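You operate a simulated robot arm through the tools that you are given. There is no shell and no other tool.

You are at the controls of a simulated two-armed robot. One attempt, no reset.

Task
Put the tray on the fourth store rack shelf from the top away on the middle shelf of the delivery stand. Take the yellow slip and leave it on the top of the right freezer lid. Open the lid drawer, put the black press on the bare patch by the tissue carton away in the inside of the lid drawer, then shut the drawer. Take the white cup from the cooling rack and leave it on the far corner of the fridge island. Take the red brush and leave it in the green carrier. Open the cup drawer, take the green cup on the top of the right freezer lid and put it away in the inside of the cup drawer, then shut the drawer. Do these in any order. Set down upright: black press.

The check looks at the end state, three seconds after you hand in, the way a careful person would. Anything else that was tipped, shoved, dropped, spilled or broken makes it a failure. A push-on lid holds only when it is set on centred and level and pressed home; a screw cap is set on level and turned clockwise until tight.

Robot
Two 7-joint arms with fingered hands on one trunk, on a base that moves. Base frame: it is fixed to the floor where the robot stands at the start and does not move with it; the origin is under the middle of the robot, x ahead of it, y to its left, z up. Readings come in m, degrees, newtons and seconds.
The left shoulder is at the start at [0.02, 0.123, 0.912], the right one opposite. With the tool pointing down near the work surface each hand reaches from about 0.1 to 0.48 m from the robot's upright axis, wherever it stands, measured 20 degrees to its own side. Places, roughly: black press (6x6x11 cm) [3.7, -2.7, 0.9]; cup drawer [1.7, -1.9, 0.6]; far corner of the fridge island [3.8, -2, 0.8]; green carrier (29x26x24 cm) [5.6, -0.3, 0.9]; green cup (6x6x3 cm) [4.6, -4.5, 0.9]; inside of the cup drawer [1.8, -1.8, 0.6]; inside of the lid drawer [3.6, -2.6, 0.6]; lid drawer [3.6, -2.7, 0.6]; middle shelf of the delivery stand [1.9, -3.8, 0.5]; red brush (10x6x6 cm) [5.8, -0.6, 0.9]; top of the right freezer lid [4.8, -4.3, 0.9]; tray (19x19x4 cm) [-1.6, -1.1, 0.5]; white cup (6x6x3 cm) [5.5, -2.3, 0.9]; yellow slip [3.5, -2.75, 0.75]. Payload 2.4 kg a hand.
The TCP of each hand is the grasp point between the finger pads, 0.017 m short of the fingertips. In the tool frame z runs along the fingers and y along their closing line. The gripper opens to 0.088 m; its body begins 0.047 m behind the TCP. The gripper is a hand of 3 fingers: y runs from the thumb to the fingers, the wrist lies at [0, 0, -0.165] in the tool frame, and closing takes about 1.5 s.
Orientation is told as [roll, pitch, yaw] about the base's x, y, z axes, in that order, counted from this pose: with the fingers straight down and closing along the base's y, the tool's x points along the base's -x, its y along +y and its z along -z.

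Tools
- The arms move only by the tool send_rows. It takes "left_steps", "right_steps" or both (then of equal length, played together; a hand with none holds still); each is a list of rows, each an object (a shift or turn left out is 0, a gripper value left out holds the last) with "translation": the shift along the base's x, y, z in m, a list of three; "rot": the turn, a rotation vector about the base's x, y, z in degrees, a list of three; "gripper": the finger opening in m, from 0 to 0.088. In form: [{"translation": [tx, ty, tz], "rot": [wx, wy, wz], "gripper": gripper}, ...]. A call has 1 to 20 rows; each row is the pose to reach, as a shift and turn from the pose commanded when the call began. Rows are played at 5 a second. More than 0.05 m and 8.6 degrees between two rows, or a gripper value outside its range, and nothing of the call is played. A pose out of reach is approached as far as the arm can. The call stops where the force on the tool passes 40 N (or 10 N more than at its start, if that is more) or the arm is blocked; 0.2 s more then pass. The fingers move at their own pace (about 0.045 m/s each) and stop on an object; they squeeze with about 28 N. The grip force told is the motor's: it shows also when the fingers shut on nothing. Time passes only in rows, and 0.2 s behind the last, so rows that repeat a pose let the fingers close. It gives the time, the measured TCP pose, the force on the tool (base axes), the opening and the grip force at its end, in the units of the frame above (readings bear some noise), with the torque about the TCP (base axes, N m) and any sound that the robot's microphone picked up, and new pictures: "views" is both (left out), scene, wrist or none (wrist: the cameras of the hands that moved).
- Cameras (640 x 400 px; columns grow to the right, rows downward): "scene" is now at [0.0652, 0.0082, 1.3806]; the picture's right is [0.09, -1.00, 0.00], its down [-0.63, -0.06, -0.78] and it looks along [0.77, 0.07, -0.63] (base axes); focal length 273 px, centre (320, 200). "left" rides on the left gripper at [-0.052, 0.004, -0.066] in its tool frame; the picture's right is [-0.08, -1.00, 0.00], its down [0.78, -0.07, -0.62] and it looks along [0.62, -0.05, 0.78] (tool axes); focal length 243 px, centre (320, 200). "right" rides on the right gripper at [0.052, 0.004, -0.066] in its tool frame; the picture's right is [-0.08, 1.00, 0.00], its down [-0.78, -0.07, -0.62] and it looks along [-0.62, -0.05, 0.78] (tool axes); focal length 243 px, centre (320, 200).
- move_column(by): moves the trunk up (or, below 0, down) by that many m; the arms and the scene camera ride with it, the base frame stays. It gives what a move gives, with no picture.
- base_move(legs): drives the robot by 1 to 6 legs, each [ahead, left, turn to the left] in m, m and degrees, along the robot's own axes; the way and the turn of a leg run together, so that a leg with both is an arc; at most 1.5 m and 180 degrees a leg. The arms and the cameras ride along, it lands a little off, and it stops where it bumps. It gives what a move gives, and a new picture of the scene camera.
- hand_shape(shape, hand): the hand has 3 fingers and takes this shape, open, in about a second: jaw (thumb against the fingers, like two jaws); tri (thumb and two fingers); tip (a fingertip pinch); poke (one finger out to press); point (the index stretched); flat (the hand flat); cup (the hand cupped); fist (a fist). The gripper value then closes the fingers along that shape, each until it touches; the sizes above hold for jaw. It gives what a move gives, with no picture.
- turn_head(pan, tilt): turns the head with the scene camera to pan (to the left, within 120 degrees either way) and tilt (down, from -29 to 69), counted from straight ahead of the robot. It gives what a move gives, and a new picture of the scene camera.
- locate(camera, pixels): for up to 12 pixels [column, row] of the newest picture of that camera ("zoom" is the newest enlarged one), the place [x, y, z] in the base frame of the surface seen there, good to about 0.002 m. It takes no simulated time.
- zoom(camera, box): a new picture of the part [left, top, right, bottom] of that camera's present view, enlarged. It takes no simulated time.
- hand_in(): hands the job in; it is judged then, once.

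Leave the grippers open and the arms clear of the work at the hand-in unless told otherwise.

The tools are called after "Emit:" as name(argument=value, ...) on one line, values as JSON. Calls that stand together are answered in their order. send_rows: Moves the arms, as the interface text tells. Its arguments: {"type":"object","properties":{"left_steps":{"type":"array","items":{"type":"object","properties":{"translation":{"type":"array","items":{"type":"number"}},"rot":{"type":"array","items":{"type":"number"}},"gripper":{"type":"number"}}}},"right_steps":{"type":"array","items":{"type":"object","properties":{"translation":{"type":"array","items":{"type":"number"}},"rot":{"type":"array","items":{"type":"number"}},"gripper":{"type":"number"}}}},"views":{"type":"string","enum":["both","scene","wrist","none"]}},"required":[]} The other tools are called the same way: move_column (by) moves the trunk up or down; hand_shape (shape, hand) gives the hand a shape; base_move (legs) drives the base; turn_head (pan, tilt) turns the head that bears the scene camera; locate (camera, pixels) gives the place of the surface under pixels of a picture; zoom (camera, box) takes an enlarged picture of a part of a camera's view; hand_in () hands the job in.

At the start:

```text
clock: 0.0
left_tcp_pos: [0.2938, 0.142, 0.8106]
left_orientation: [0.0, -0.1, 0.0]
left_contact_force: [-0.1, 0.8, -0.5]
left_moment: [-0.05, 0.0, 0.02]
left_grip_width: 0.0879
left_grasp_force: 0.1
left_shape: jaw
right_tcp_pos: [0.2918, -0.1414, 0.801]
right_orientation: [0.0, 0.0, 0.0]
right_contact_force: [-0.2, -0.8, -0.9]
right_moment: [0.03, 0.0, 0.0]
right_grip_width: 0.0876
right_grasp_force: 0.0
right_shape: jaw
trunk travel left (down, up): [-0.125, 0.705]
robot x, y, heading: [-0.0016, -0.0012, -0.1]
head pan, tilt (commanded): [5.0, 39.1]
```

scene: 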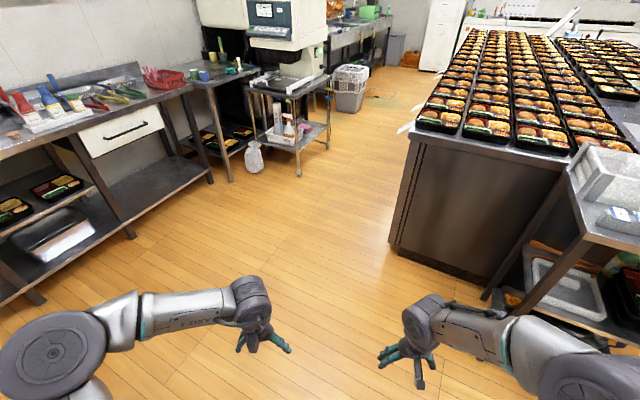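
right: 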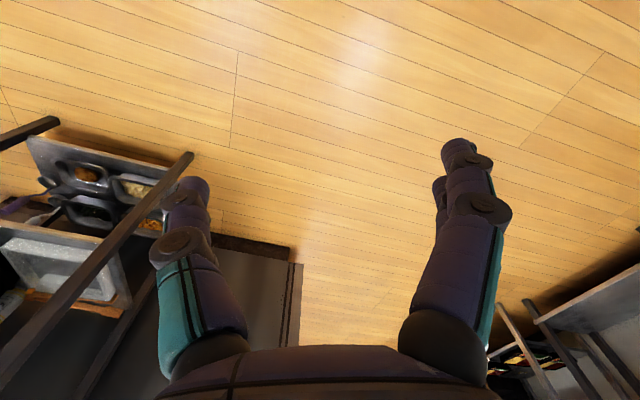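
left: 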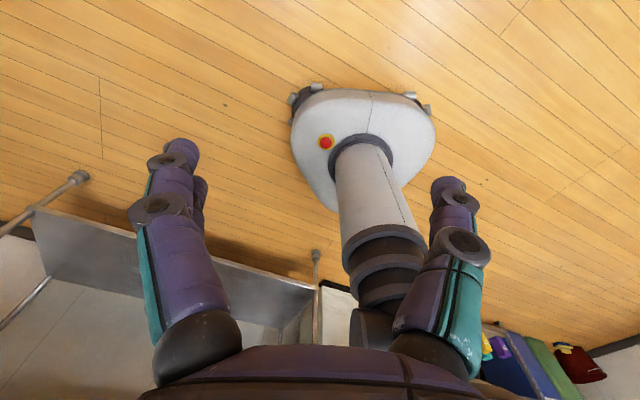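

I see a kitchen aisle ahead with counters on the left and an island with food boxes on the right. I'll look around with the head first to map the place.

Emit:
turn_head(pan=0, tilt=15)

```text
clock: 0.9
left_tcp_pos: [0.2925, 0.1426, 0.8116]
left_orientation: [0.0, 0.0, 0.0]
left_contact_force: [0.0, 0.0, 0.1]
left_moment: [0.0, 0.01, -0.01]
left_grip_width: 0.0878
left_grasp_force: 0.0
left_shape: jaw
right_tcp_pos: [0.2923, -0.142, 0.8019]
right_orientation: [0.0, 0.0, 0.0]
right_contact_force: [0.8, 0.7, -1.0]
right_moment: [-0.03, 0.01, 0.0]
right_grip_width: 0.0878
right_grasp_force: 0.2
right_shape: jaw
trunk travel left (down, up): [-0.125, 0.705]
robot x, y, heading: [-0.0025, -0.0011, 0.2]
head pan, tilt (commanded): [0.0, 15.0]
```

scene: 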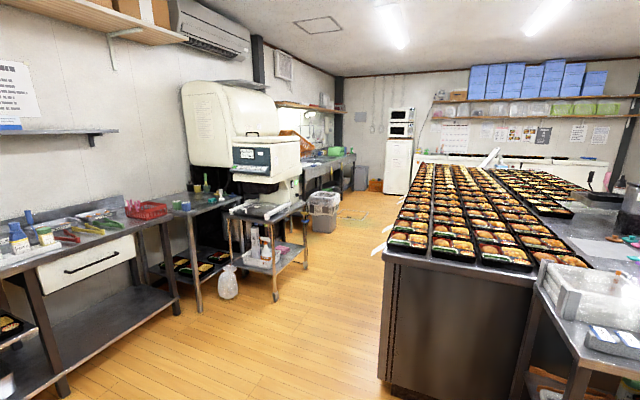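

The aisle runs along +x. I'll look right now, toward the stand and drawers.

Emit:
turn_head(pan=-60, tilt=20)

Emit:
turn_head(pan=-115, tilt=20)

Emit:
turn_head(pan=70, tilt=20)

Emit:
turn_head(pan=119, tilt=20)

```text
clock: 2.2
left_tcp_pos: [0.2929, 0.1424, 0.8119]
left_orientation: [0.0, -0.1, 0.0]
left_contact_force: [0.0, -0.1, 0.3]
left_moment: [0.01, 0.0, -0.01]
left_grip_width: 0.0879
left_grasp_force: 0.1
left_shape: jaw
right_tcp_pos: [0.2924, -0.1436, 0.8027]
right_orientation: [0.0, 0.0, 0.0]
right_contact_force: [0.6, 0.1, -0.6]
right_moment: [0.0, -0.02, 0.04]
right_grip_width: 0.0878
right_grasp_force: 0.1
right_shape: jaw
trunk travel left (down, up): [-0.125, 0.705]
robot x, y, heading: [0.0057, -0.0006, 0.0]
head pan, tilt (commanded): [-60.0, 20.0]
```

scene: 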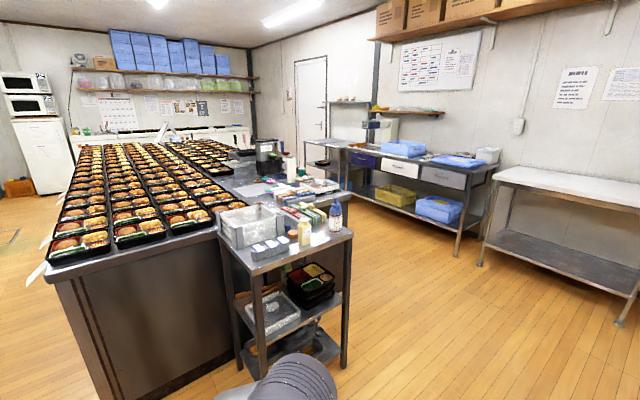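

```text
clock: 3.4
left_tcp_pos: [0.293, 0.1417, 0.8111]
left_orientation: [0.0, 0.0, 0.0]
left_contact_force: [0.3, 0.5, -0.4]
left_moment: [-0.01, -0.01, -0.03]
left_grip_width: 0.0877
left_grasp_force: 0.0
left_shape: jaw
right_tcp_pos: [0.2923, -0.1432, 0.8016]
right_orientation: [0.0, -0.1, 0.1]
right_contact_force: [0.5, 0.3, 0.0]
right_moment: [0.0, -0.01, 0.03]
right_grip_width: 0.0879
right_grasp_force: 0.0
right_shape: jaw
trunk travel left (down, up): [-0.125, 0.705]
robot x, y, heading: [0.0003, 0.0006, -0.0]
head pan, tilt (commanded): [-115.0, 20.0]
```

scene: 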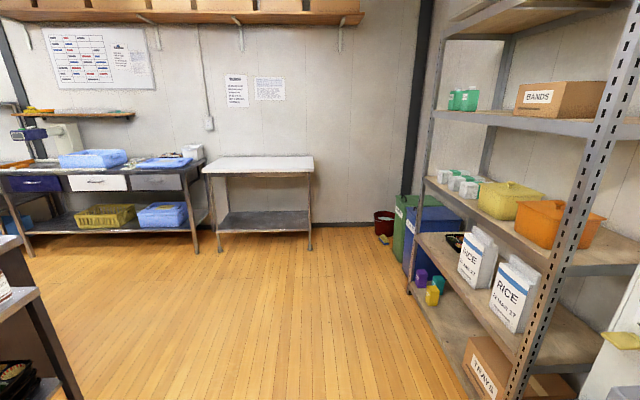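

```text
clock: 6.2
left_tcp_pos: [0.2934, 0.1413, 0.8119]
left_orientation: [0.0, 0.0, 0.1]
left_contact_force: [0.5, -0.6, 0.3]
left_moment: [0.0, 0.02, 0.02]
left_grip_width: 0.0878
left_grasp_force: 0.1
left_shape: jaw
right_tcp_pos: [0.2937, -0.1439, 0.8024]
right_orientation: [0.1, -0.1, -0.1]
right_contact_force: [-0.6, 0.0, -0.1]
right_moment: [0.0, -0.03, 0.01]
right_grip_width: 0.0881
right_grasp_force: 0.1
right_shape: jaw
trunk travel left (down, up): [-0.125, 0.705]
robot x, y, heading: [0.0005, 0.0011, 0.1]
head pan, tilt (commanded): [70.0, 20.0]
```

scene: 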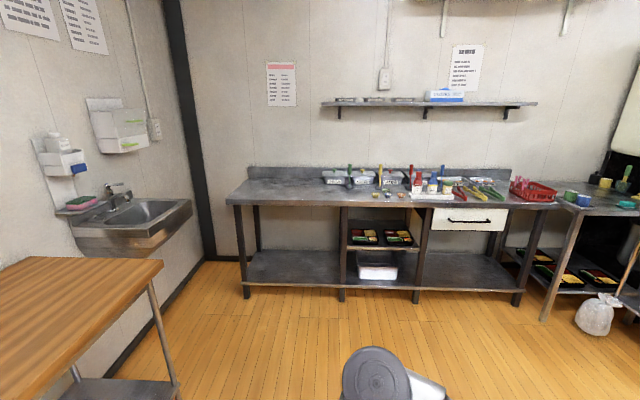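

```text
clock: 7.3
left_tcp_pos: [0.2926, 0.1421, 0.8117]
left_orientation: [0.0, 0.0, 0.1]
left_contact_force: [-0.4, 0.2, -0.6]
left_moment: [0.04, -0.02, 0.02]
left_grip_width: 0.0883
left_grasp_force: 0.1
left_shape: jaw
right_tcp_pos: [0.2913, -0.1424, 0.8024]
right_orientation: [0.0, 0.1, 0.0]
right_contact_force: [-0.3, 0.9, -0.6]
right_moment: [0.05, 0.01, 0.0]
right_grip_width: 0.0878
right_grasp_force: 0.1
right_shape: jaw
trunk travel left (down, up): [-0.125, 0.705]
robot x, y, heading: [-0.003, -0.0009, 0.1]
head pan, tilt (commanded): [119.0, 20.0]
```

scene: 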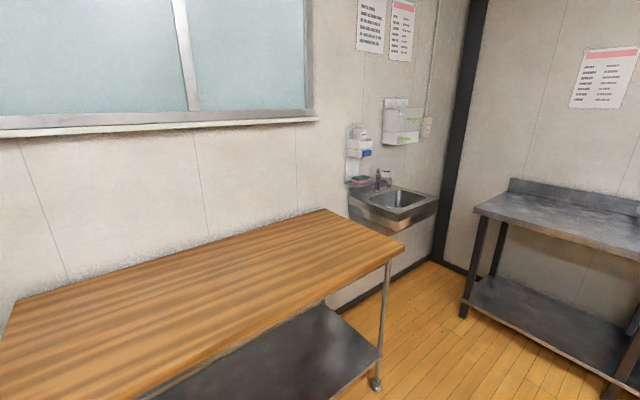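

I saw the store rack behind-right with a black tray behind the rice bags (about pixel 455,242 in that view). I'll turn the head back there and measure.

Emit:
turn_head(pan=-119, tilt=30)

```text
clock: 10.7
left_tcp_pos: [0.2926, 0.1431, 0.8114]
left_orientation: [0.0, 0.0, 0.0]
left_contact_force: [-0.5, 0.4, -0.2]
left_moment: [0.02, -0.03, -0.01]
left_grip_width: 0.0879
left_grasp_force: 0.0
left_shape: jaw
right_tcp_pos: [0.2923, -0.1423, 0.802]
right_orientation: [0.1, 0.0, 0.0]
right_contact_force: [0.4, -0.2, -0.1]
right_moment: [0.01, 0.03, 0.03]
right_grip_width: 0.0879
right_grasp_force: 0.1
right_shape: jaw
trunk travel left (down, up): [-0.125, 0.705]
robot x, y, heading: [-0.0018, -0.0015, -0.0]
head pan, tilt (commanded): [-119.0, 30.0]
```

scene: 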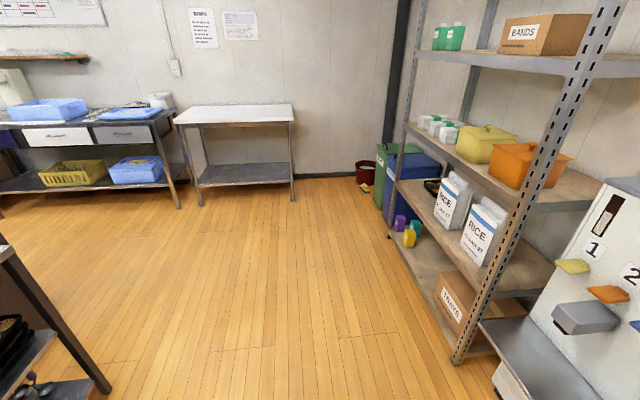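

Emit:
locate(camera="scene", pixels=[[431, 186], [458, 352], [390, 235], [447, 212], [475, 245], [510, 270], [440, 245], [500, 125], [405, 122], [530, 205], [485, 322], [420, 215]])

Emit:
zoom(camera="scene", box=[380, 120, 580, 300])

```text
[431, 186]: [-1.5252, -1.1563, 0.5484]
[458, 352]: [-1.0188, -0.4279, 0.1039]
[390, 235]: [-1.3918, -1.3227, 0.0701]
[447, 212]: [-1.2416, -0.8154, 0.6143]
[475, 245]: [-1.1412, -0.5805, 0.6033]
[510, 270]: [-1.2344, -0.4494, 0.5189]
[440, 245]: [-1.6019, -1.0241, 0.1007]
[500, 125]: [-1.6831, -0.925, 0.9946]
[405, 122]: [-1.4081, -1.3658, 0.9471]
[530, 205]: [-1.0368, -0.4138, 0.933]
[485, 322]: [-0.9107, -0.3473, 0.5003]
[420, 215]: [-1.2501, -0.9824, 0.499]
```

```text
2.22 times, centred on (480, 210) of scene
```

zoom: 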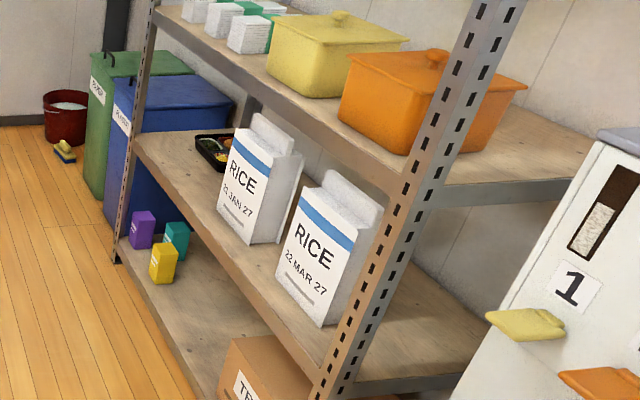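

The rack front runs from about (-1.02,-0.43) to (-1.39,-1.33), facing roughly (0.93,-0.38). The tray sits near its far end, shelf height 0.50. I'll drive to a spot in front of it, then turn to face it.

Emit:
base_move(legs=[[-0.25, -0.75, 0], [-0.25, -0.75, 0], [0, 0, 157.7]])

Emit:
turn_head(pan=0, tilt=40)

```text
clock: 25.1
left_tcp_pos: [-0.8288, -1.4937, 0.812]
left_orientation: [0.0, 0.0, 156.3]
left_contact_force: [-0.5, -0.5, -0.5]
left_moment: [0.0, 0.0, -0.03]
left_grip_width: 0.0879
left_grasp_force: 0.0
left_shape: jaw
right_tcp_pos: [-0.7135, -1.2327, 0.8016]
right_orientation: [0.0, 0.0, 156.3]
right_contact_force: [-0.2, 0.0, -0.1]
right_moment: [0.01, -0.02, 0.01]
right_grip_width: 0.0878
right_grasp_force: 0.1
right_shape: jaw
trunk travel left (down, up): [-0.125, 0.705]
robot x, y, heading: [-0.5026, -1.485, 156.5]
head pan, tilt (commanded): [-119.0, 30.0]
```

scene: 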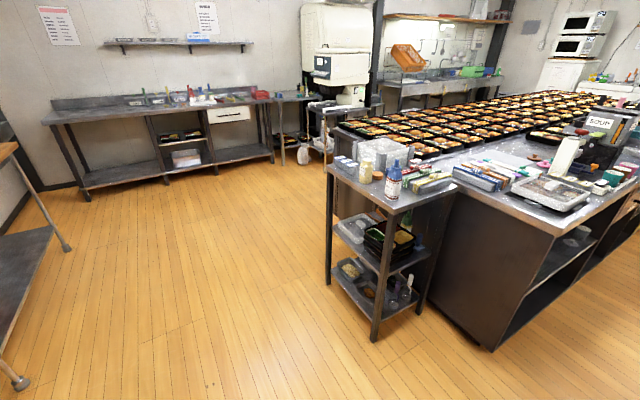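

```text
clock: 27.1
left_tcp_pos: [-0.8287, -1.4942, 0.8115]
left_orientation: [0.0, -0.1, 156.3]
left_contact_force: [0.5, 0.4, 0.1]
left_moment: [-0.01, 0.0, -0.01]
left_grip_width: 0.0879
left_grasp_force: 0.0
left_shape: jaw
right_tcp_pos: [-0.7135, -1.2335, 0.8013]
right_orientation: [0.0, 0.0, 156.3]
right_contact_force: [-0.2, 0.6, -0.2]
right_moment: [-0.02, -0.02, 0.03]
right_grip_width: 0.088
right_grasp_force: 0.1
right_shape: jaw
trunk travel left (down, up): [-0.125, 0.705]
robot x, y, heading: [-0.5052, -1.4806, 156.1]
head pan, tilt (commanded): [0.0, 40.0]
```

scene: 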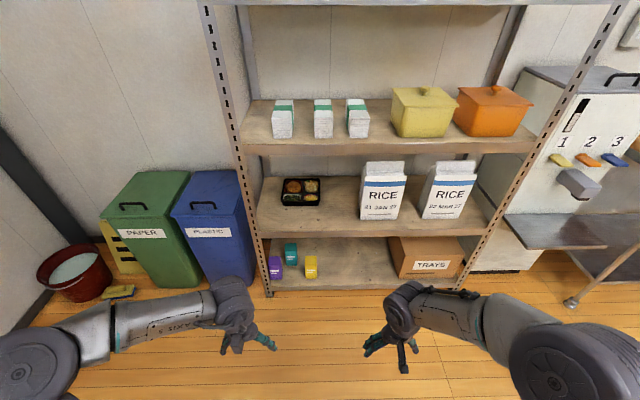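

I'm facing the rack now; the black bento tray is at about pixel (301,192). I'll zoom in and measure its rim and surroundings.

Emit:
zoom(camera="scene", box=[230, 150, 400, 256])

Emit:
locate(camera="scene", pixels=[[281, 205], [318, 205], [285, 180], [318, 180], [301, 192], [270, 222], [350, 225], [385, 215], [255, 250], [440, 150], [360, 165], [258, 195]])

```text
3.76 times, centred on (315, 203) of scene
```

zoom: 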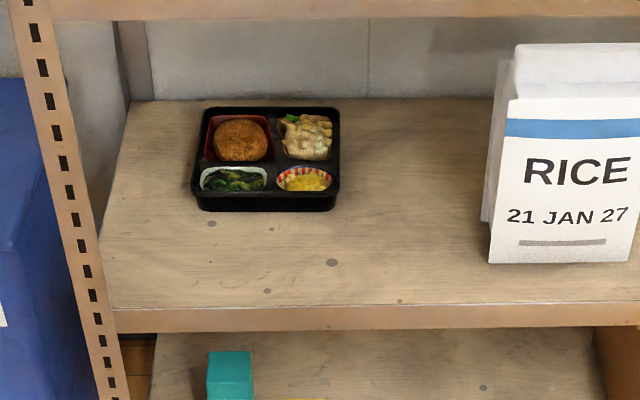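

```text
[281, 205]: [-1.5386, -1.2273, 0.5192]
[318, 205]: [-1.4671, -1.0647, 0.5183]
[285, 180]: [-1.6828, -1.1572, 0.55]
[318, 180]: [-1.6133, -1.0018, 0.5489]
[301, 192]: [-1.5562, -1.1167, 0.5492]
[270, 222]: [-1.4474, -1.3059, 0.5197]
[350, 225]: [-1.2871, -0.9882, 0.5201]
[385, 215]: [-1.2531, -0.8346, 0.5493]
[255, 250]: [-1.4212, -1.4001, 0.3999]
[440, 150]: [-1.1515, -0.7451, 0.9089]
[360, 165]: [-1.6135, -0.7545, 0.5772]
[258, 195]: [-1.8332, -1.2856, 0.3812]
```

Emit:
locate(camera="zoom", pixels=[[197, 193], [335, 190], [205, 110], [337, 110], [268, 190], [268, 205], [268, 215], [203, 150], [338, 150], [270, 160], [500, 260], [270, 320]])

```text
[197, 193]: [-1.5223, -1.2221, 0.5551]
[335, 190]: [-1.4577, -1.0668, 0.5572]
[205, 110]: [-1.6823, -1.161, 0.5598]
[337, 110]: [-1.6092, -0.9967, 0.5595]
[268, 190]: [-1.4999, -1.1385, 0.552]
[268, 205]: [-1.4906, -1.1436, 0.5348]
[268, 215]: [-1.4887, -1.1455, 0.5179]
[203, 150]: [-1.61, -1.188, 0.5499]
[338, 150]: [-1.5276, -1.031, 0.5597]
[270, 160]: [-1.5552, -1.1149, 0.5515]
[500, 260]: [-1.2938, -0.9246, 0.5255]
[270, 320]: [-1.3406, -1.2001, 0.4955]
```

The tray rim is at z≈0.559 on a shelf at 0.52; the tray centre is about (-1.568,-1.112), about 0.24 m behind the shelf front. I'll lower the trunk so the arms can go in under the next shelf up, then centre on the tray.

Emit:
move_column(by=-0.12)

Emit:
base_move(legs=[[0.2, 0.064, 1.5]])

Emit:
turn_head(pan=0, tilt=50)

```text
clock: 28.6
left_tcp_pos: [-0.8281, -1.4934, 0.692]
left_orientation: [0.1, 0.0, 156.3]
left_contact_force: [0.7, -0.1, 0.5]
left_moment: [0.0, -0.03, -0.04]
left_grip_width: 0.0881
left_grasp_force: 0.0
left_shape: jaw
right_tcp_pos: [-0.713, -1.2333, 0.6812]
right_orientation: [0.0, 0.0, 156.3]
right_contact_force: [0.7, -0.3, 0.3]
right_moment: [0.02, 0.0, 0.02]
right_grip_width: 0.0879
right_grasp_force: 0.0
right_shape: jaw
trunk travel left (down, up): [-0.005, 0.825]
robot x, y, heading: [-0.4994, -1.4803, 156.2]
head pan, tilt (commanded): [0.0, 40.0]
```

```text
clock: 30.2
left_tcp_pos: [-1.0378, -1.4834, 0.6908]
left_orientation: [0.0, 0.0, 157.8]
left_contact_force: [-0.8, -0.3, 0.4]
left_moment: [0.01, -0.02, 0.03]
left_grip_width: 0.088
left_grasp_force: 0.1
left_shape: jaw
right_tcp_pos: [-0.9296, -1.2196, 0.6806]
right_orientation: [0.0, 0.0, 157.8]
right_contact_force: [-0.1, 1.3, 0.5]
right_moment: [0.02, -0.01, -0.01]
right_grip_width: 0.0877
right_grasp_force: 0.0
right_shape: jaw
trunk travel left (down, up): [-0.005, 0.825]
robot x, y, heading: [-0.7141, -1.4604, 157.8]
head pan, tilt (commanded): [0.0, 40.0]
```

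scene: 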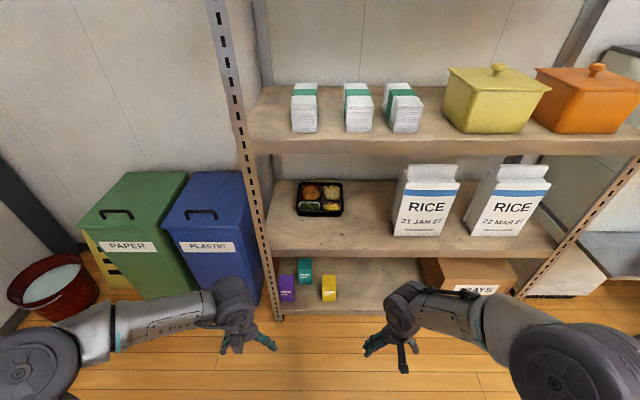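

```text
clock: 31.0
left_tcp_pos: [-1.0383, -1.4839, 0.6912]
left_orientation: [0.0, 0.0, 157.9]
left_contact_force: [0.6, 0.2, 0.0]
left_moment: [0.02, 0.02, -0.01]
left_grip_width: 0.0879
left_grasp_force: 0.0
left_shape: jaw
right_tcp_pos: [-0.9305, -1.2209, 0.6821]
right_orientation: [0.0, -0.1, 157.8]
right_contact_force: [-0.6, 0.3, -0.1]
right_moment: [-0.01, -0.02, 0.03]
right_grip_width: 0.0875
right_grasp_force: 0.2
right_shape: jaw
trunk travel left (down, up): [-0.005, 0.825]
robot x, y, heading: [-0.7149, -1.4604, 157.6]
head pan, tilt (commanded): [0.0, 50.0]
```

scene: 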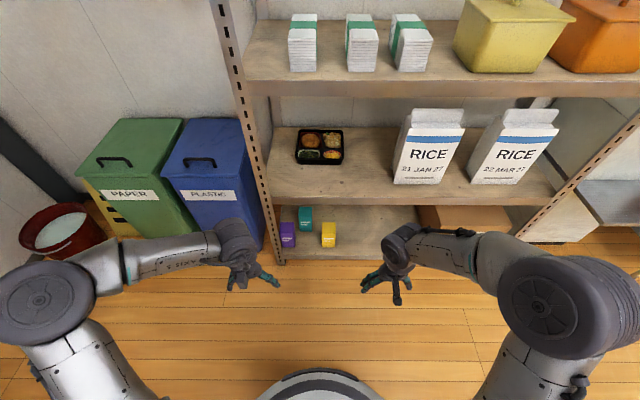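

The base's front edge shows at (320,372). I'll measure it and the tray again from here.

Emit:
locate(camera="scene", pixels=[[320, 370], [320, 376], [290, 376], [270, 265], [370, 258], [250, 95], [400, 97], [276, 195], [400, 195], [273, 207]])

Emit:
zoom(camera="scene", box=[270, 110, 370, 175])

```text
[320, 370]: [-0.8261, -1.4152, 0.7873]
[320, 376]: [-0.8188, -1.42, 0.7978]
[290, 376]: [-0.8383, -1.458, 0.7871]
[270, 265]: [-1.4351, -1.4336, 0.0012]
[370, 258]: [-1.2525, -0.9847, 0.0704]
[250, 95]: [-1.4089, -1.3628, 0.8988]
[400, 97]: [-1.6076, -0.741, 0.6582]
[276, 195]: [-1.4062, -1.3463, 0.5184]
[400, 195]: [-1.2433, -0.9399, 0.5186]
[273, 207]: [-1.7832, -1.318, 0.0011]
```

```text
6.15 times, centred on (320, 142) of scene
```

zoom: 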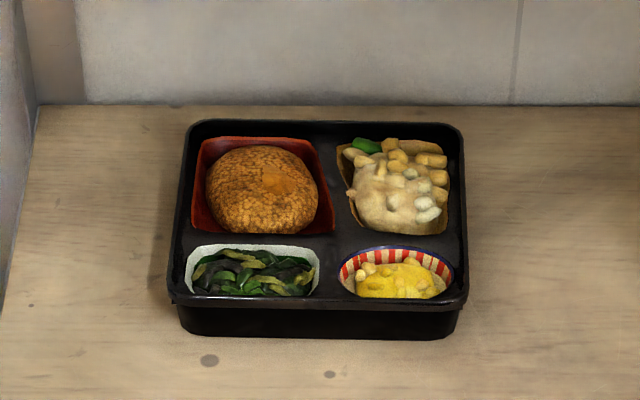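

Emit:
locate(camera="zoom", pixels=[[172, 285], [180, 230], [190, 160], [326, 240], [318, 300], [318, 320], [465, 285], [462, 200], [455, 240], [322, 124], [330, 180], [400, 240]])

```text
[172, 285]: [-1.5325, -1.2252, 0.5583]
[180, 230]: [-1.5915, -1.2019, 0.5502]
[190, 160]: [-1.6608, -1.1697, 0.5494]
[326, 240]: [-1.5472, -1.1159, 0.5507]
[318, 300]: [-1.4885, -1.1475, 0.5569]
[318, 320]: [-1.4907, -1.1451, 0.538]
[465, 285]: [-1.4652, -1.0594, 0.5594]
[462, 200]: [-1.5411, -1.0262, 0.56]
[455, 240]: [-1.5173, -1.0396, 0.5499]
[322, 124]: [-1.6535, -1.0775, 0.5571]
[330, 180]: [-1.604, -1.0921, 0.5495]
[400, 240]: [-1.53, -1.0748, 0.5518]
```

The tray's inner surface is at z≈0.55 and its rim at 0.559, so there is a lip about 1 cm high that I can pinch on both sides with both hands. I'll lower the hands a little, then drive in close.

Emit:
send_rows(left_steps=[{"translation": [0, 0, -0.025]}, {"translation": [0, 0, -0.05]}], right_steps=[{"translation": [0, 0, -0.02]}, {"translation": [0, 0, -0.04]}], views="none")

Emit:
base_move(legs=[[0.34, 0.0, 0]])

```text
clock: 31.6
left_tcp_pos: [-1.0381, -1.4831, 0.6402]
left_orientation: [0.0, 0.0, 157.7]
left_contact_force: [0.8, 0.1, -0.2]
left_moment: [0.03, 0.0, 0.01]
left_grip_width: 0.0878
left_grasp_force: 0.1
left_shape: jaw
right_tcp_pos: [-0.9296, -1.2221, 0.6417]
right_orientation: [-0.1, 0.0, 157.7]
right_contact_force: [-0.7, 1.0, -0.7]
right_moment: [0.03, 0.01, -0.01]
right_grip_width: 0.0879
right_grasp_force: 0.1
right_shape: jaw
trunk travel left (down, up): [-0.005, 0.825]
robot x, y, heading: [-0.717, -1.4632, 158.1]
head pan, tilt (commanded): [0.0, 50.0]
```

```text
clock: 33.8
left_tcp_pos: [-1.3596, -1.3491, 0.6401]
left_orientation: [0.0, 0.1, 157.5]
left_contact_force: [-0.1, 0.3, -0.2]
left_moment: [0.01, -0.01, -0.02]
left_grip_width: 0.0878
left_grasp_force: 0.0
left_shape: jaw
right_tcp_pos: [-1.2507, -1.0877, 0.641]
right_orientation: [0.0, 0.0, 157.5]
right_contact_force: [-0.3, 0.2, -1.3]
right_moment: [0.02, -0.01, 0.03]
right_grip_width: 0.0878
right_grasp_force: 0.1
right_shape: jaw
trunk travel left (down, up): [-0.005, 0.825]
robot x, y, heading: [-1.0317, -1.3318, 157.4]
head pan, tilt (commanded): [0.0, 50.0]
```

scene: 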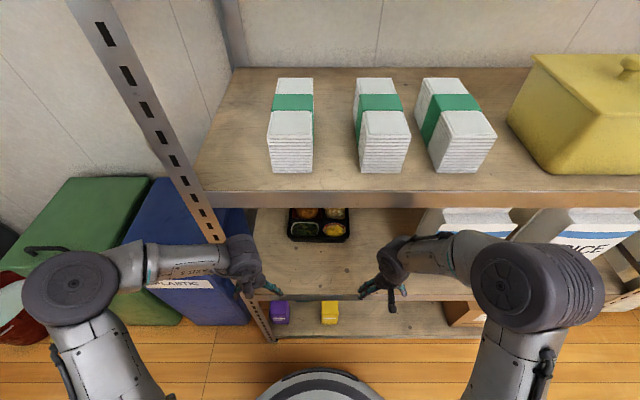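

Both hands are just outside the shelf. The tray's left and right rims have middles at about (-1.607,-1.193) and (-1.537,-1.028). I'll bring both hands in above the rims at the current height, gripper half open, and look.

Emit:
send_rows(left_steps=[{"translation": [-0.031, 0.02, 0], "gripper": 0.06}, {"translation": [-0.0615, 0.04, 0], "gripper": 0.06}, {"translation": [-0.092, 0.06, 0]}, {"translation": [-0.123, 0.08, 0]}, {"translation": [-0.154, 0.1, 0]}, {"translation": [-0.184, 0.12, 0]}, {"translation": [-0.215, 0.14, 0]}, {"translation": [-0.2458, 0.159, 0]}], right_steps=[{"translation": [-0.036, 0.0075, 0], "gripper": 0.06}, {"translation": [-0.072, 0.015, 0], "gripper": 0.06}, {"translation": [-0.107, 0.0225, 0]}, {"translation": [-0.143, 0.03, 0]}, {"translation": [-0.179, 0.0375, 0]}, {"translation": [-0.215, 0.045, 0]}, {"translation": [-0.251, 0.0525, 0]}, {"translation": [-0.2863, 0.0597, 0]}], views="both")

```text
clock: 34.4
left_tcp_pos: [-1.3748, -1.3501, 0.6387]
left_orientation: [0.1, 1.0, 158.4]
left_contact_force: [-2.7, -1.0, 0.6]
left_moment: [0.03, -0.19, 0.0]
left_grip_width: 0.0602
left_grasp_force: 0.0
left_shape: jaw
right_tcp_pos: [-1.297, -1.1091, 0.6465]
right_orientation: [-0.3, -0.7, 160.1]
right_contact_force: [0.0, 0.4, 0.6]
right_moment: [0.0, -0.01, -0.01]
right_grip_width: 0.0602
right_grasp_force: 0.1
right_shape: jaw
trunk travel left (down, up): [-0.005, 0.825]
robot x, y, heading: [-1.0166, -1.3448, 160.3]
head pan, tilt (commanded): [0.0, 50.0]
stopped in row 2 (left hand): the force on the tool passed its limit at 45 N (the readings are from after the stop); the commanded pose is now the measured one
```

scene: 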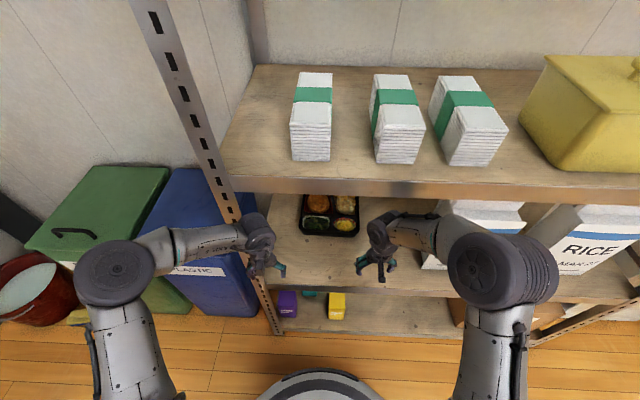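
right: 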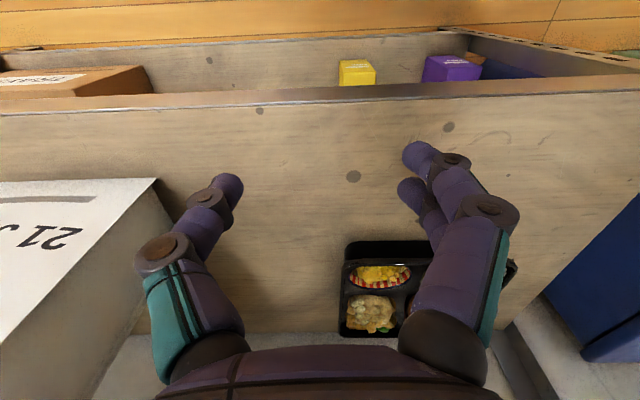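
left: 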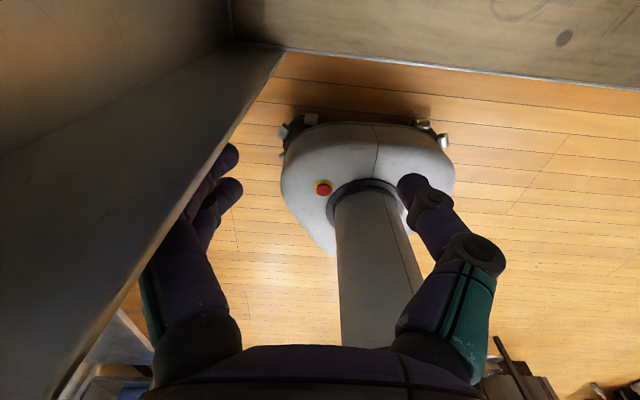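

The left hand touched the rack's left post (45 N stop) and the base was nudged to heading 160.3. I'll back the left hand off to the right and out, then re-measure everything including the rack post.

Emit:
send_rows(left_steps=[{"translation": [0.02, 0.01, 0]}, {"translation": [0.042, 0.03, 0]}], views="both")

Emit:
locate(camera="scene", pixels=[[300, 232], [358, 234], [303, 198], [358, 200], [284, 334], [205, 150], [240, 205], [225, 170], [262, 255], [420, 300]])

```text
clock: 35.0
left_tcp_pos: [-1.3517, -1.308, 0.6367]
left_orientation: [0.3, 1.2, 158.3]
left_contact_force: [-0.8, 0.4, 0.1]
left_moment: [0.03, 0.0, 0.02]
left_grip_width: 0.0601
left_grasp_force: 0.1
left_shape: jaw
right_tcp_pos: [-1.3084, -1.0947, 0.6423]
right_orientation: [-0.1, 0.1, 159.4]
right_contact_force: [0.6, 0.2, 0.6]
right_moment: [0.01, -0.03, -0.02]
right_grip_width: 0.0603
right_grasp_force: 0.1
right_shape: jaw
trunk travel left (down, up): [-0.005, 0.825]
robot x, y, heading: [-1.0274, -1.3393, 159.4]
head pan, tilt (commanded): [0.0, 50.0]
```

scene: 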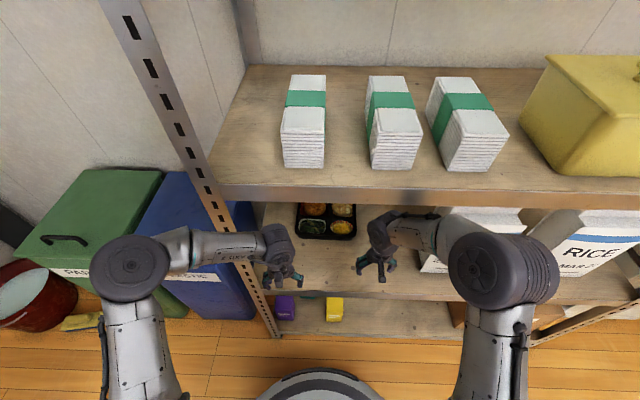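
left: 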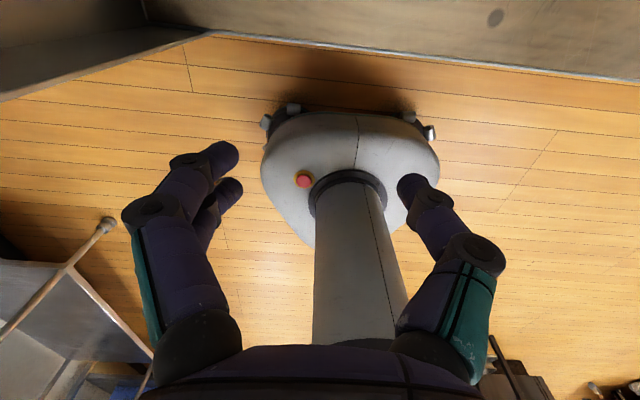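

```text
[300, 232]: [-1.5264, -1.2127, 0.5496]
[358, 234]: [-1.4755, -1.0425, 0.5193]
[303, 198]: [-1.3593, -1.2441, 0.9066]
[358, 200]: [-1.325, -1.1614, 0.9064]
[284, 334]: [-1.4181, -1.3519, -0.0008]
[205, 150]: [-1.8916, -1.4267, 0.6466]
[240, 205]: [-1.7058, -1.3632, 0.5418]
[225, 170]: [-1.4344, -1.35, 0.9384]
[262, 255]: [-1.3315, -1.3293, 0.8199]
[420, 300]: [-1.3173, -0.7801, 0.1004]
```

The rack looks unmoved. The right wrist camera has a good view of the tray; I'll zoom there to measure the rim.

Emit:
zoom(camera="right", box=[300, 200, 540, 350])

Emit:
zoom(camera="scene", box=[200, 180, 440, 340])

```text
2.67 times, centred on (420, 275) of right
```

zoom: 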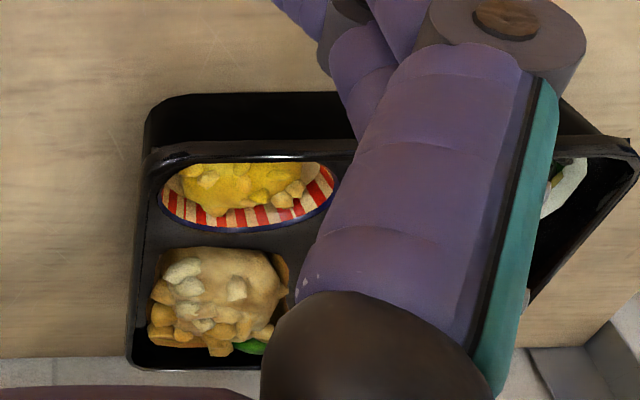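

```text
2.50 times, centred on (320, 260) of scene
```

zoom: 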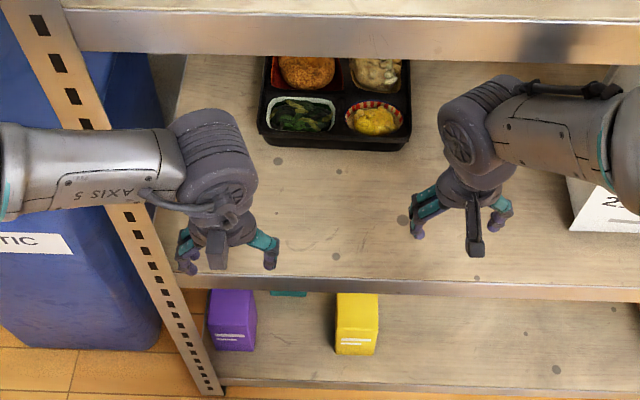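

The forearm enters from the side near the left post, so I need arm geometry. I'll measure elbow and wrist points in the scene picture.

Emit:
locate(camera="scene", pixels=[[132, 265], [200, 245], [278, 240], [140, 350], [500, 268], [420, 232], [385, 228], [484, 350], [220, 215], [273, 325]])

```text
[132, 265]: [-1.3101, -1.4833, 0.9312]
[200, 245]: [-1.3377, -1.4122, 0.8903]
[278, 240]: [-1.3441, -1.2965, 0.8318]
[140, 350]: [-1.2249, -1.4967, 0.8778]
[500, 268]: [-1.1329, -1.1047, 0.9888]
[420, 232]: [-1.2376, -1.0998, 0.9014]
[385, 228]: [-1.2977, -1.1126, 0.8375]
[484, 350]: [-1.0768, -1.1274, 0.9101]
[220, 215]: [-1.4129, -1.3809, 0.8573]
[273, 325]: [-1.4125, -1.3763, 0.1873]
```

The wrist reach is about 0.5 m from the shoulder, so the tray centre is out of reach with the tool straight down, and the left post is close. New plan: use the right hand alone, turned 90° so the thumb goes inside the front lip and the fingers outside, and draw the tray forward. First I'll pull the left hand back clear and yaw the right hand.

Emit:
send_rows(left_steps=[{"translation": [0.03, -0.01, 0]}, {"translation": [0.06, -0.022, 0]}, {"translation": [0.09, -0.035, 0]}, {"translation": [0.1, -0.06, 0]}, {"translation": [0.1, -0.085, 0]}, {"translation": [0.1, -0.085, 0]}, {"translation": [0.1, -0.085, 0]}, {"translation": [0.1, -0.085, 0]}, {"translation": [0.1, -0.085, 0]}, {"translation": [0.1, -0.085, 0]}, {"translation": [0.1, -0.085, 0]}], right_steps=[{"rot": [0, 0, 8.0]}, {"rot": [0, 0, 16.0]}, {"rot": [0, 0, 24.1]}, {"rot": [0, 0, 32.1]}, {"rot": [0, 0, 40.1]}, {"rot": [0, 0, 48.1]}, {"rot": [0, 0, 56.1]}, {"rot": [0, 0, 64.2]}, {"rot": [0, 0, 72.2]}, {"rot": [0, 0, 80.2]}, {"rot": [0, 0, 88.2]}], views="both")

```text
clock: 37.4
left_tcp_pos: [-1.2565, -1.3882, 0.6363]
left_orientation: [0.3, 1.3, 158.3]
left_contact_force: [-1.1, 0.8, -0.3]
left_moment: [0.01, 0.03, 0.02]
left_grip_width: 0.0606
left_grasp_force: 0.0
left_shape: jaw
left hand out of reach, approached as far as the arm can: row 5, 6, 7, 8, 9, 10, 11
right_tcp_pos: [-1.3066, -1.0964, 0.6422]
right_orientation: [0.0, 0.1, -112.2]
right_contact_force: [-0.4, 0.0, 0.1]
right_moment: [-0.03, -0.02, 0.02]
right_grip_width: 0.0602
right_grasp_force: 0.0
right_shape: jaw
trunk travel left (down, up): [-0.005, 0.825]
robot x, y, heading: [-1.0219, -1.3408, 159.5]
head pan, tilt (commanded): [0.0, 50.0]
```

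scene: 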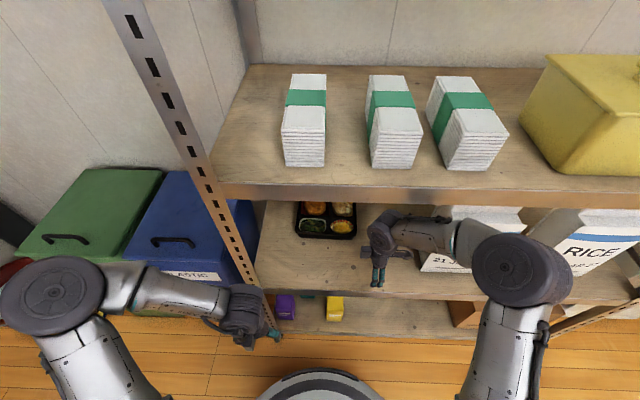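
right: 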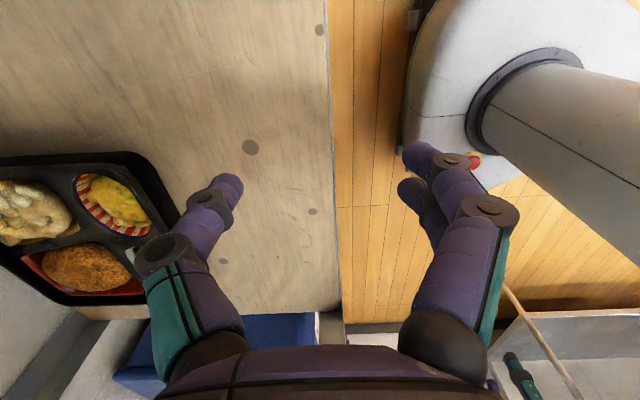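
left: 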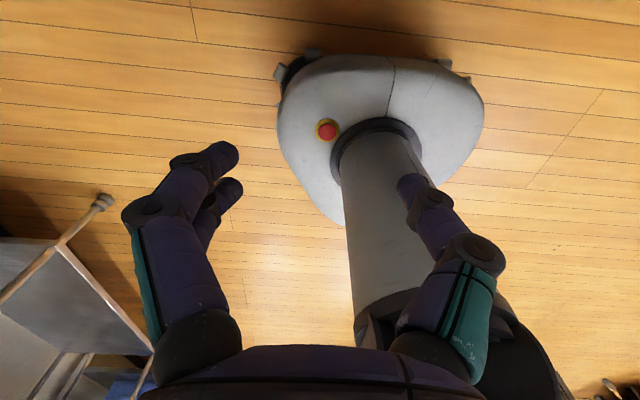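

The yaw works and the right camera now shows the tray's front side at the left of the picture. I'll zoom there and measure the front lip and the divider.

Emit:
zoom(camera="right", box=[0, 130, 240, 310])

Emit:
locate(camera="right", pixels=[[128, 154], [178, 228], [150, 190], [140, 200], [110, 165], [60, 235], [72, 240], [20, 156], [80, 187], [120, 195], [85, 268], [150, 225]])

```text
2.22 times, centred on (120, 220) of right
```

zoom: 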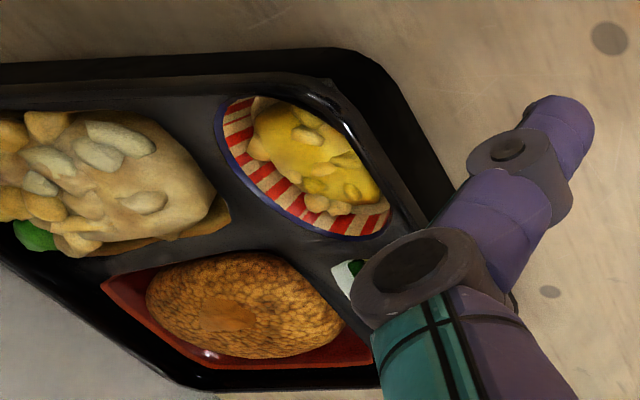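

```text
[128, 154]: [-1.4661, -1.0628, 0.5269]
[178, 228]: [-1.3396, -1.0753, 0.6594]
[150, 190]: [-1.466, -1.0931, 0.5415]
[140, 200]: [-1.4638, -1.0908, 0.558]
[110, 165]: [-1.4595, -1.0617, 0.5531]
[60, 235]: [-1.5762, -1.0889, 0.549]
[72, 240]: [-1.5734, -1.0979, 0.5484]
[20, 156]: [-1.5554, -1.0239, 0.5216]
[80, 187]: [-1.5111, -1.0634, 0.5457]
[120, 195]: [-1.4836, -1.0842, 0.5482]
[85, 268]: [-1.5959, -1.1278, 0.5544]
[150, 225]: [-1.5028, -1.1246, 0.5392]
```

The front lip's middle is at about (-1.489,-1.146,0.558). I'll tilt the right hand 20° forward and bring it over the lip at hover height, opening 0.05.

Emit:
send_rows(right_steps=[{"translation": [-0.03, -0.008, 0], "rot": [1.5, 3.7, 0], "gripper": 0.05}, {"translation": [-0.062, -0.016, 0], "rot": [3.05, 7.4, 0]}, {"translation": [-0.093, -0.024, 0], "rot": [4.6, 11.1, 0]}, {"translation": [-0.124, -0.032, 0], "rot": [6.1, 14.8, 0]}, {"translation": [-0.155, -0.04, 0], "rot": [7.62, 18.49, 0]}, {"translation": [-0.185, -0.0485, -0.01], "rot": [7.62, 18.49, 0]}], views="both")

```text
clock: 38.8
left_tcp_pos: [-1.2547, -1.3873, 0.6372]
left_orientation: [0.3, 1.4, 158.3]
left_contact_force: [-0.2, 0.3, 0.0]
left_moment: [0.0, -0.02, 0.01]
left_grip_width: 0.0602
left_grasp_force: 0.1
left_shape: jaw
right_tcp_pos: [-1.4894, -1.1455, 0.6312]
right_orientation: [-20.0, 0.2, -112.2]
right_contact_force: [-0.3, -0.2, 0.5]
right_moment: [-0.03, 0.01, 0.01]
right_grip_width: 0.0505
right_grasp_force: 0.2
right_shape: jaw
trunk travel left (down, up): [-0.005, 0.825]
robot x, y, heading: [-1.0262, -1.343, 159.6]
head pan, tilt (commanded): [0.0, 50.0]
```

scene: 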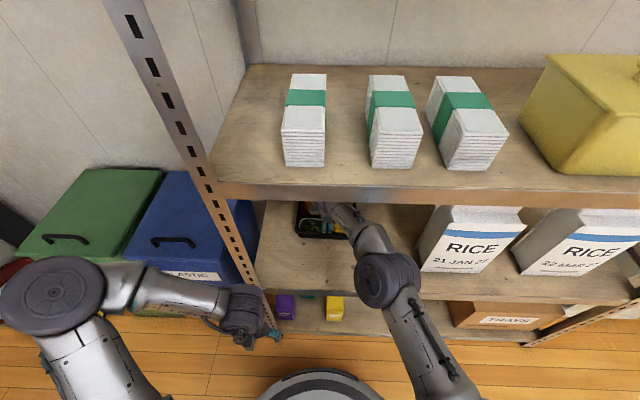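
right: 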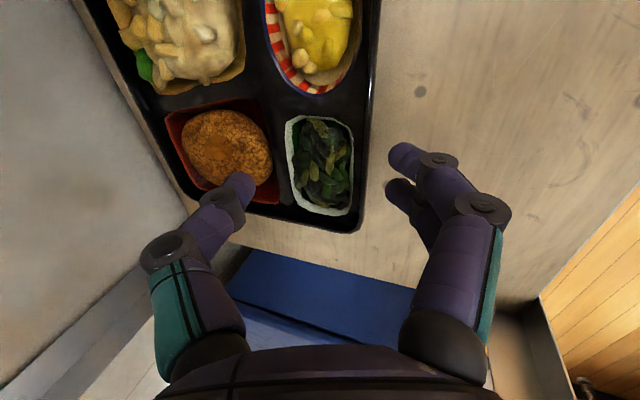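

The hand hovers over the front lip. I'll check the lip middle near the divider in the right camera picture, around pixel (368,105).

Emit:
locate(camera="right", pixels=[[366, 105], [375, 105], [362, 190], [371, 40], [345, 105], [330, 105], [320, 165], [360, 228], [295, 104], [376, 60]])

```text
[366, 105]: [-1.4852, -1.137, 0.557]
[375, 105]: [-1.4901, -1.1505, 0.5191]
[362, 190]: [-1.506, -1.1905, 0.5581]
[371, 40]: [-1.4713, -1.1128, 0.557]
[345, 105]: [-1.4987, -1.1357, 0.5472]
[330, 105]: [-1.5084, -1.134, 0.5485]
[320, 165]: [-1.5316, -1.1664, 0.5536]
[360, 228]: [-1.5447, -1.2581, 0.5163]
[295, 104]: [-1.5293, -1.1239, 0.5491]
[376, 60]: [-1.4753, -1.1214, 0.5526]
```

The divider meets the front lip at about (-1.485,-1.137,0.557). I'll shift 1 cm to it and descend to TCP z≈0.563.

Emit:
send_rows(right_steps=[{"translation": [0.0, 0.005, -0.02]}, {"translation": [0.0005, 0.01, -0.04]}, {"translation": [0.0005, 0.01, -0.055]}, {"translation": [0.0005, 0.01, -0.068]}], views="wrist")

```text
clock: 39.8
left_tcp_pos: [-1.2555, -1.3883, 0.6361]
left_orientation: [0.3, 1.2, 158.4]
left_contact_force: [0.2, 0.2, 0.2]
left_moment: [-0.02, -0.01, 0.01]
left_grip_width: 0.0604
left_grasp_force: 0.1
left_shape: jaw
right_tcp_pos: [-1.4873, -1.1344, 0.5635]
right_orientation: [-20.1, -0.2, -112.4]
right_contact_force: [0.1, -0.6, 0.8]
right_moment: [-0.04, 0.01, 0.02]
right_grip_width: 0.0507
right_grasp_force: 0.1
right_shape: jaw
trunk travel left (down, up): [-0.005, 0.825]
robot x, y, heading: [-1.0259, -1.3438, 159.4]
head pan, tilt (commanded): [0.0, 50.0]
```

right: 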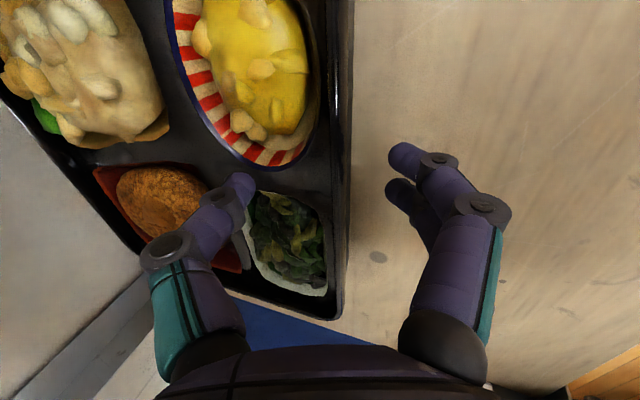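

The thumb is over the divider, and the lip (column ~343) is about 7 mm nearer the fingers. I'll shift back 6 mm, lower 4 mm and close gently.

Emit:
send_rows(right_steps=[{"translation": [0.0055, -0.0023, -0.003]}, {"translation": [0.0055, -0.0023, -0.004], "gripper": 0.03}, {"translation": [0.0055, -0.0023, -0.004], "gripper": 0.02}, {"translation": [0.0055, -0.0023, -0.004], "gripper": 0.0}, {"translation": [0.0055, -0.0023, -0.004], "gripper": 0.0}, {"translation": [0.0055, -0.0023, -0.004], "gripper": 0.0}, {"translation": [0.0055, -0.0023, -0.004], "gripper": 0.0}], views="wrist")

```text
clock: 41.4
left_tcp_pos: [-1.2554, -1.3876, 0.6369]
left_orientation: [0.3, 1.2, 158.4]
left_contact_force: [0.4, 1.5, -0.8]
left_moment: [0.01, -0.03, -0.02]
left_grip_width: 0.0602
left_grasp_force: 0.2
left_shape: jaw
right_tcp_pos: [-1.4845, -1.1377, 0.5611]
right_orientation: [-20.0, 0.1, -112.2]
right_contact_force: [-0.3, 0.8, 0.1]
right_moment: [-0.04, -0.11, 0.0]
right_grip_width: 0.0002
right_grasp_force: 28.0
right_shape: jaw
trunk travel left (down, up): [-0.005, 0.825]
robot x, y, heading: [-1.0244, -1.3402, 159.4]
head pan, tilt (commanded): [0.0, 50.0]
```

right: 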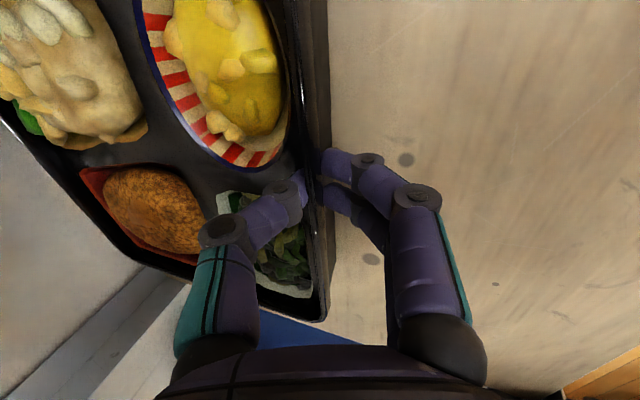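

The fingers look closed across the lip (28 N). I'll test by drawing the tray 2 cm toward me along the shelf and look.

Emit:
send_rows(right_steps=[{"translation": [0.009, -0.0038, 0.001]}, {"translation": [0.0185, -0.0076, 0.001]}], views="wrist")

```text
clock: 42.0
left_tcp_pos: [-1.2557, -1.3882, 0.6366]
left_orientation: [0.4, 1.2, 158.2]
left_contact_force: [-0.5, 0.3, -0.1]
left_moment: [-0.02, 0.01, 0.0]
left_grip_width: 0.0605
left_grasp_force: 0.1
left_shape: jaw
right_tcp_pos: [-1.4656, -1.1456, 0.5617]
right_orientation: [-20.0, 0.0, -112.3]
right_contact_force: [-0.5, -0.2, -0.3]
right_moment: [-0.05, -0.13, -0.02]
right_grip_width: 0.0
right_grasp_force: 27.9
right_shape: jaw
trunk travel left (down, up): [-0.005, 0.825]
robot x, y, heading: [-1.0196, -1.3402, 159.6]
head pan, tilt (commanded): [0.0, 50.0]
```

right: 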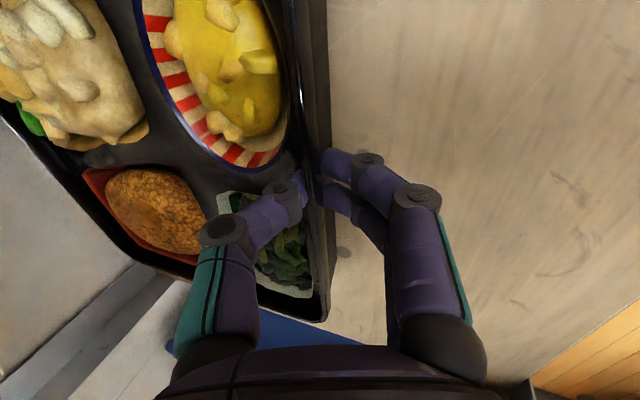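

The tray followed the hand. Now I'll test-lift 1.5 cm to see whether it stays level in this pinch.

Emit:
send_rows(right_steps=[{"translation": [0, 0, 0.005]}, {"translation": [0, 0, 0.01]}, {"translation": [0, 0, 0.015]}], views="both")

```text
clock: 42.8
left_tcp_pos: [-1.2566, -1.3873, 0.6373]
left_orientation: [0.4, 1.3, 158.3]
left_contact_force: [1.2, 0.2, -0.8]
left_moment: [0.0, 0.02, 0.01]
left_grip_width: 0.06
left_grasp_force: 0.1
left_shape: jaw
right_tcp_pos: [-1.4661, -1.1452, 0.5754]
right_orientation: [-20.1, 0.0, -112.3]
right_contact_force: [-0.1, 0.3, -3.3]
right_moment: [-0.07, -0.21, -0.02]
right_grip_width: 0.0001
right_grasp_force: 28.4
right_shape: jaw
trunk travel left (down, up): [-0.005, 0.825]
robot x, y, heading: [-1.0243, -1.3434, 159.3]
head pan, tilt (commanded): [0.0, 50.0]
```

scene: 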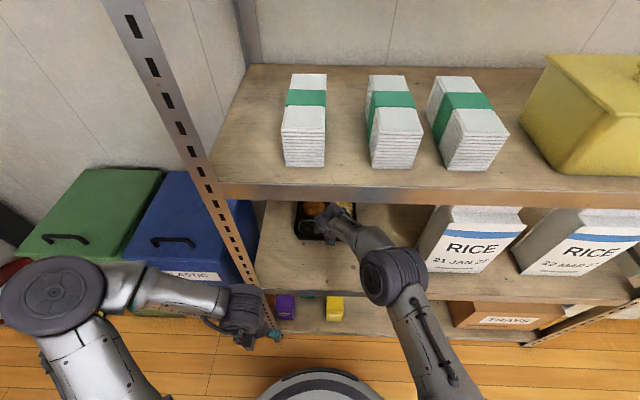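
right: 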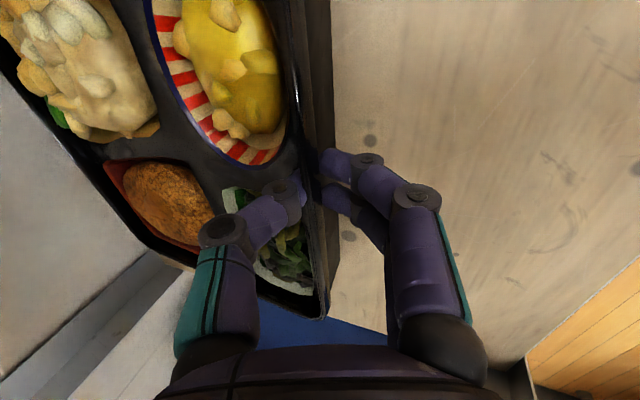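

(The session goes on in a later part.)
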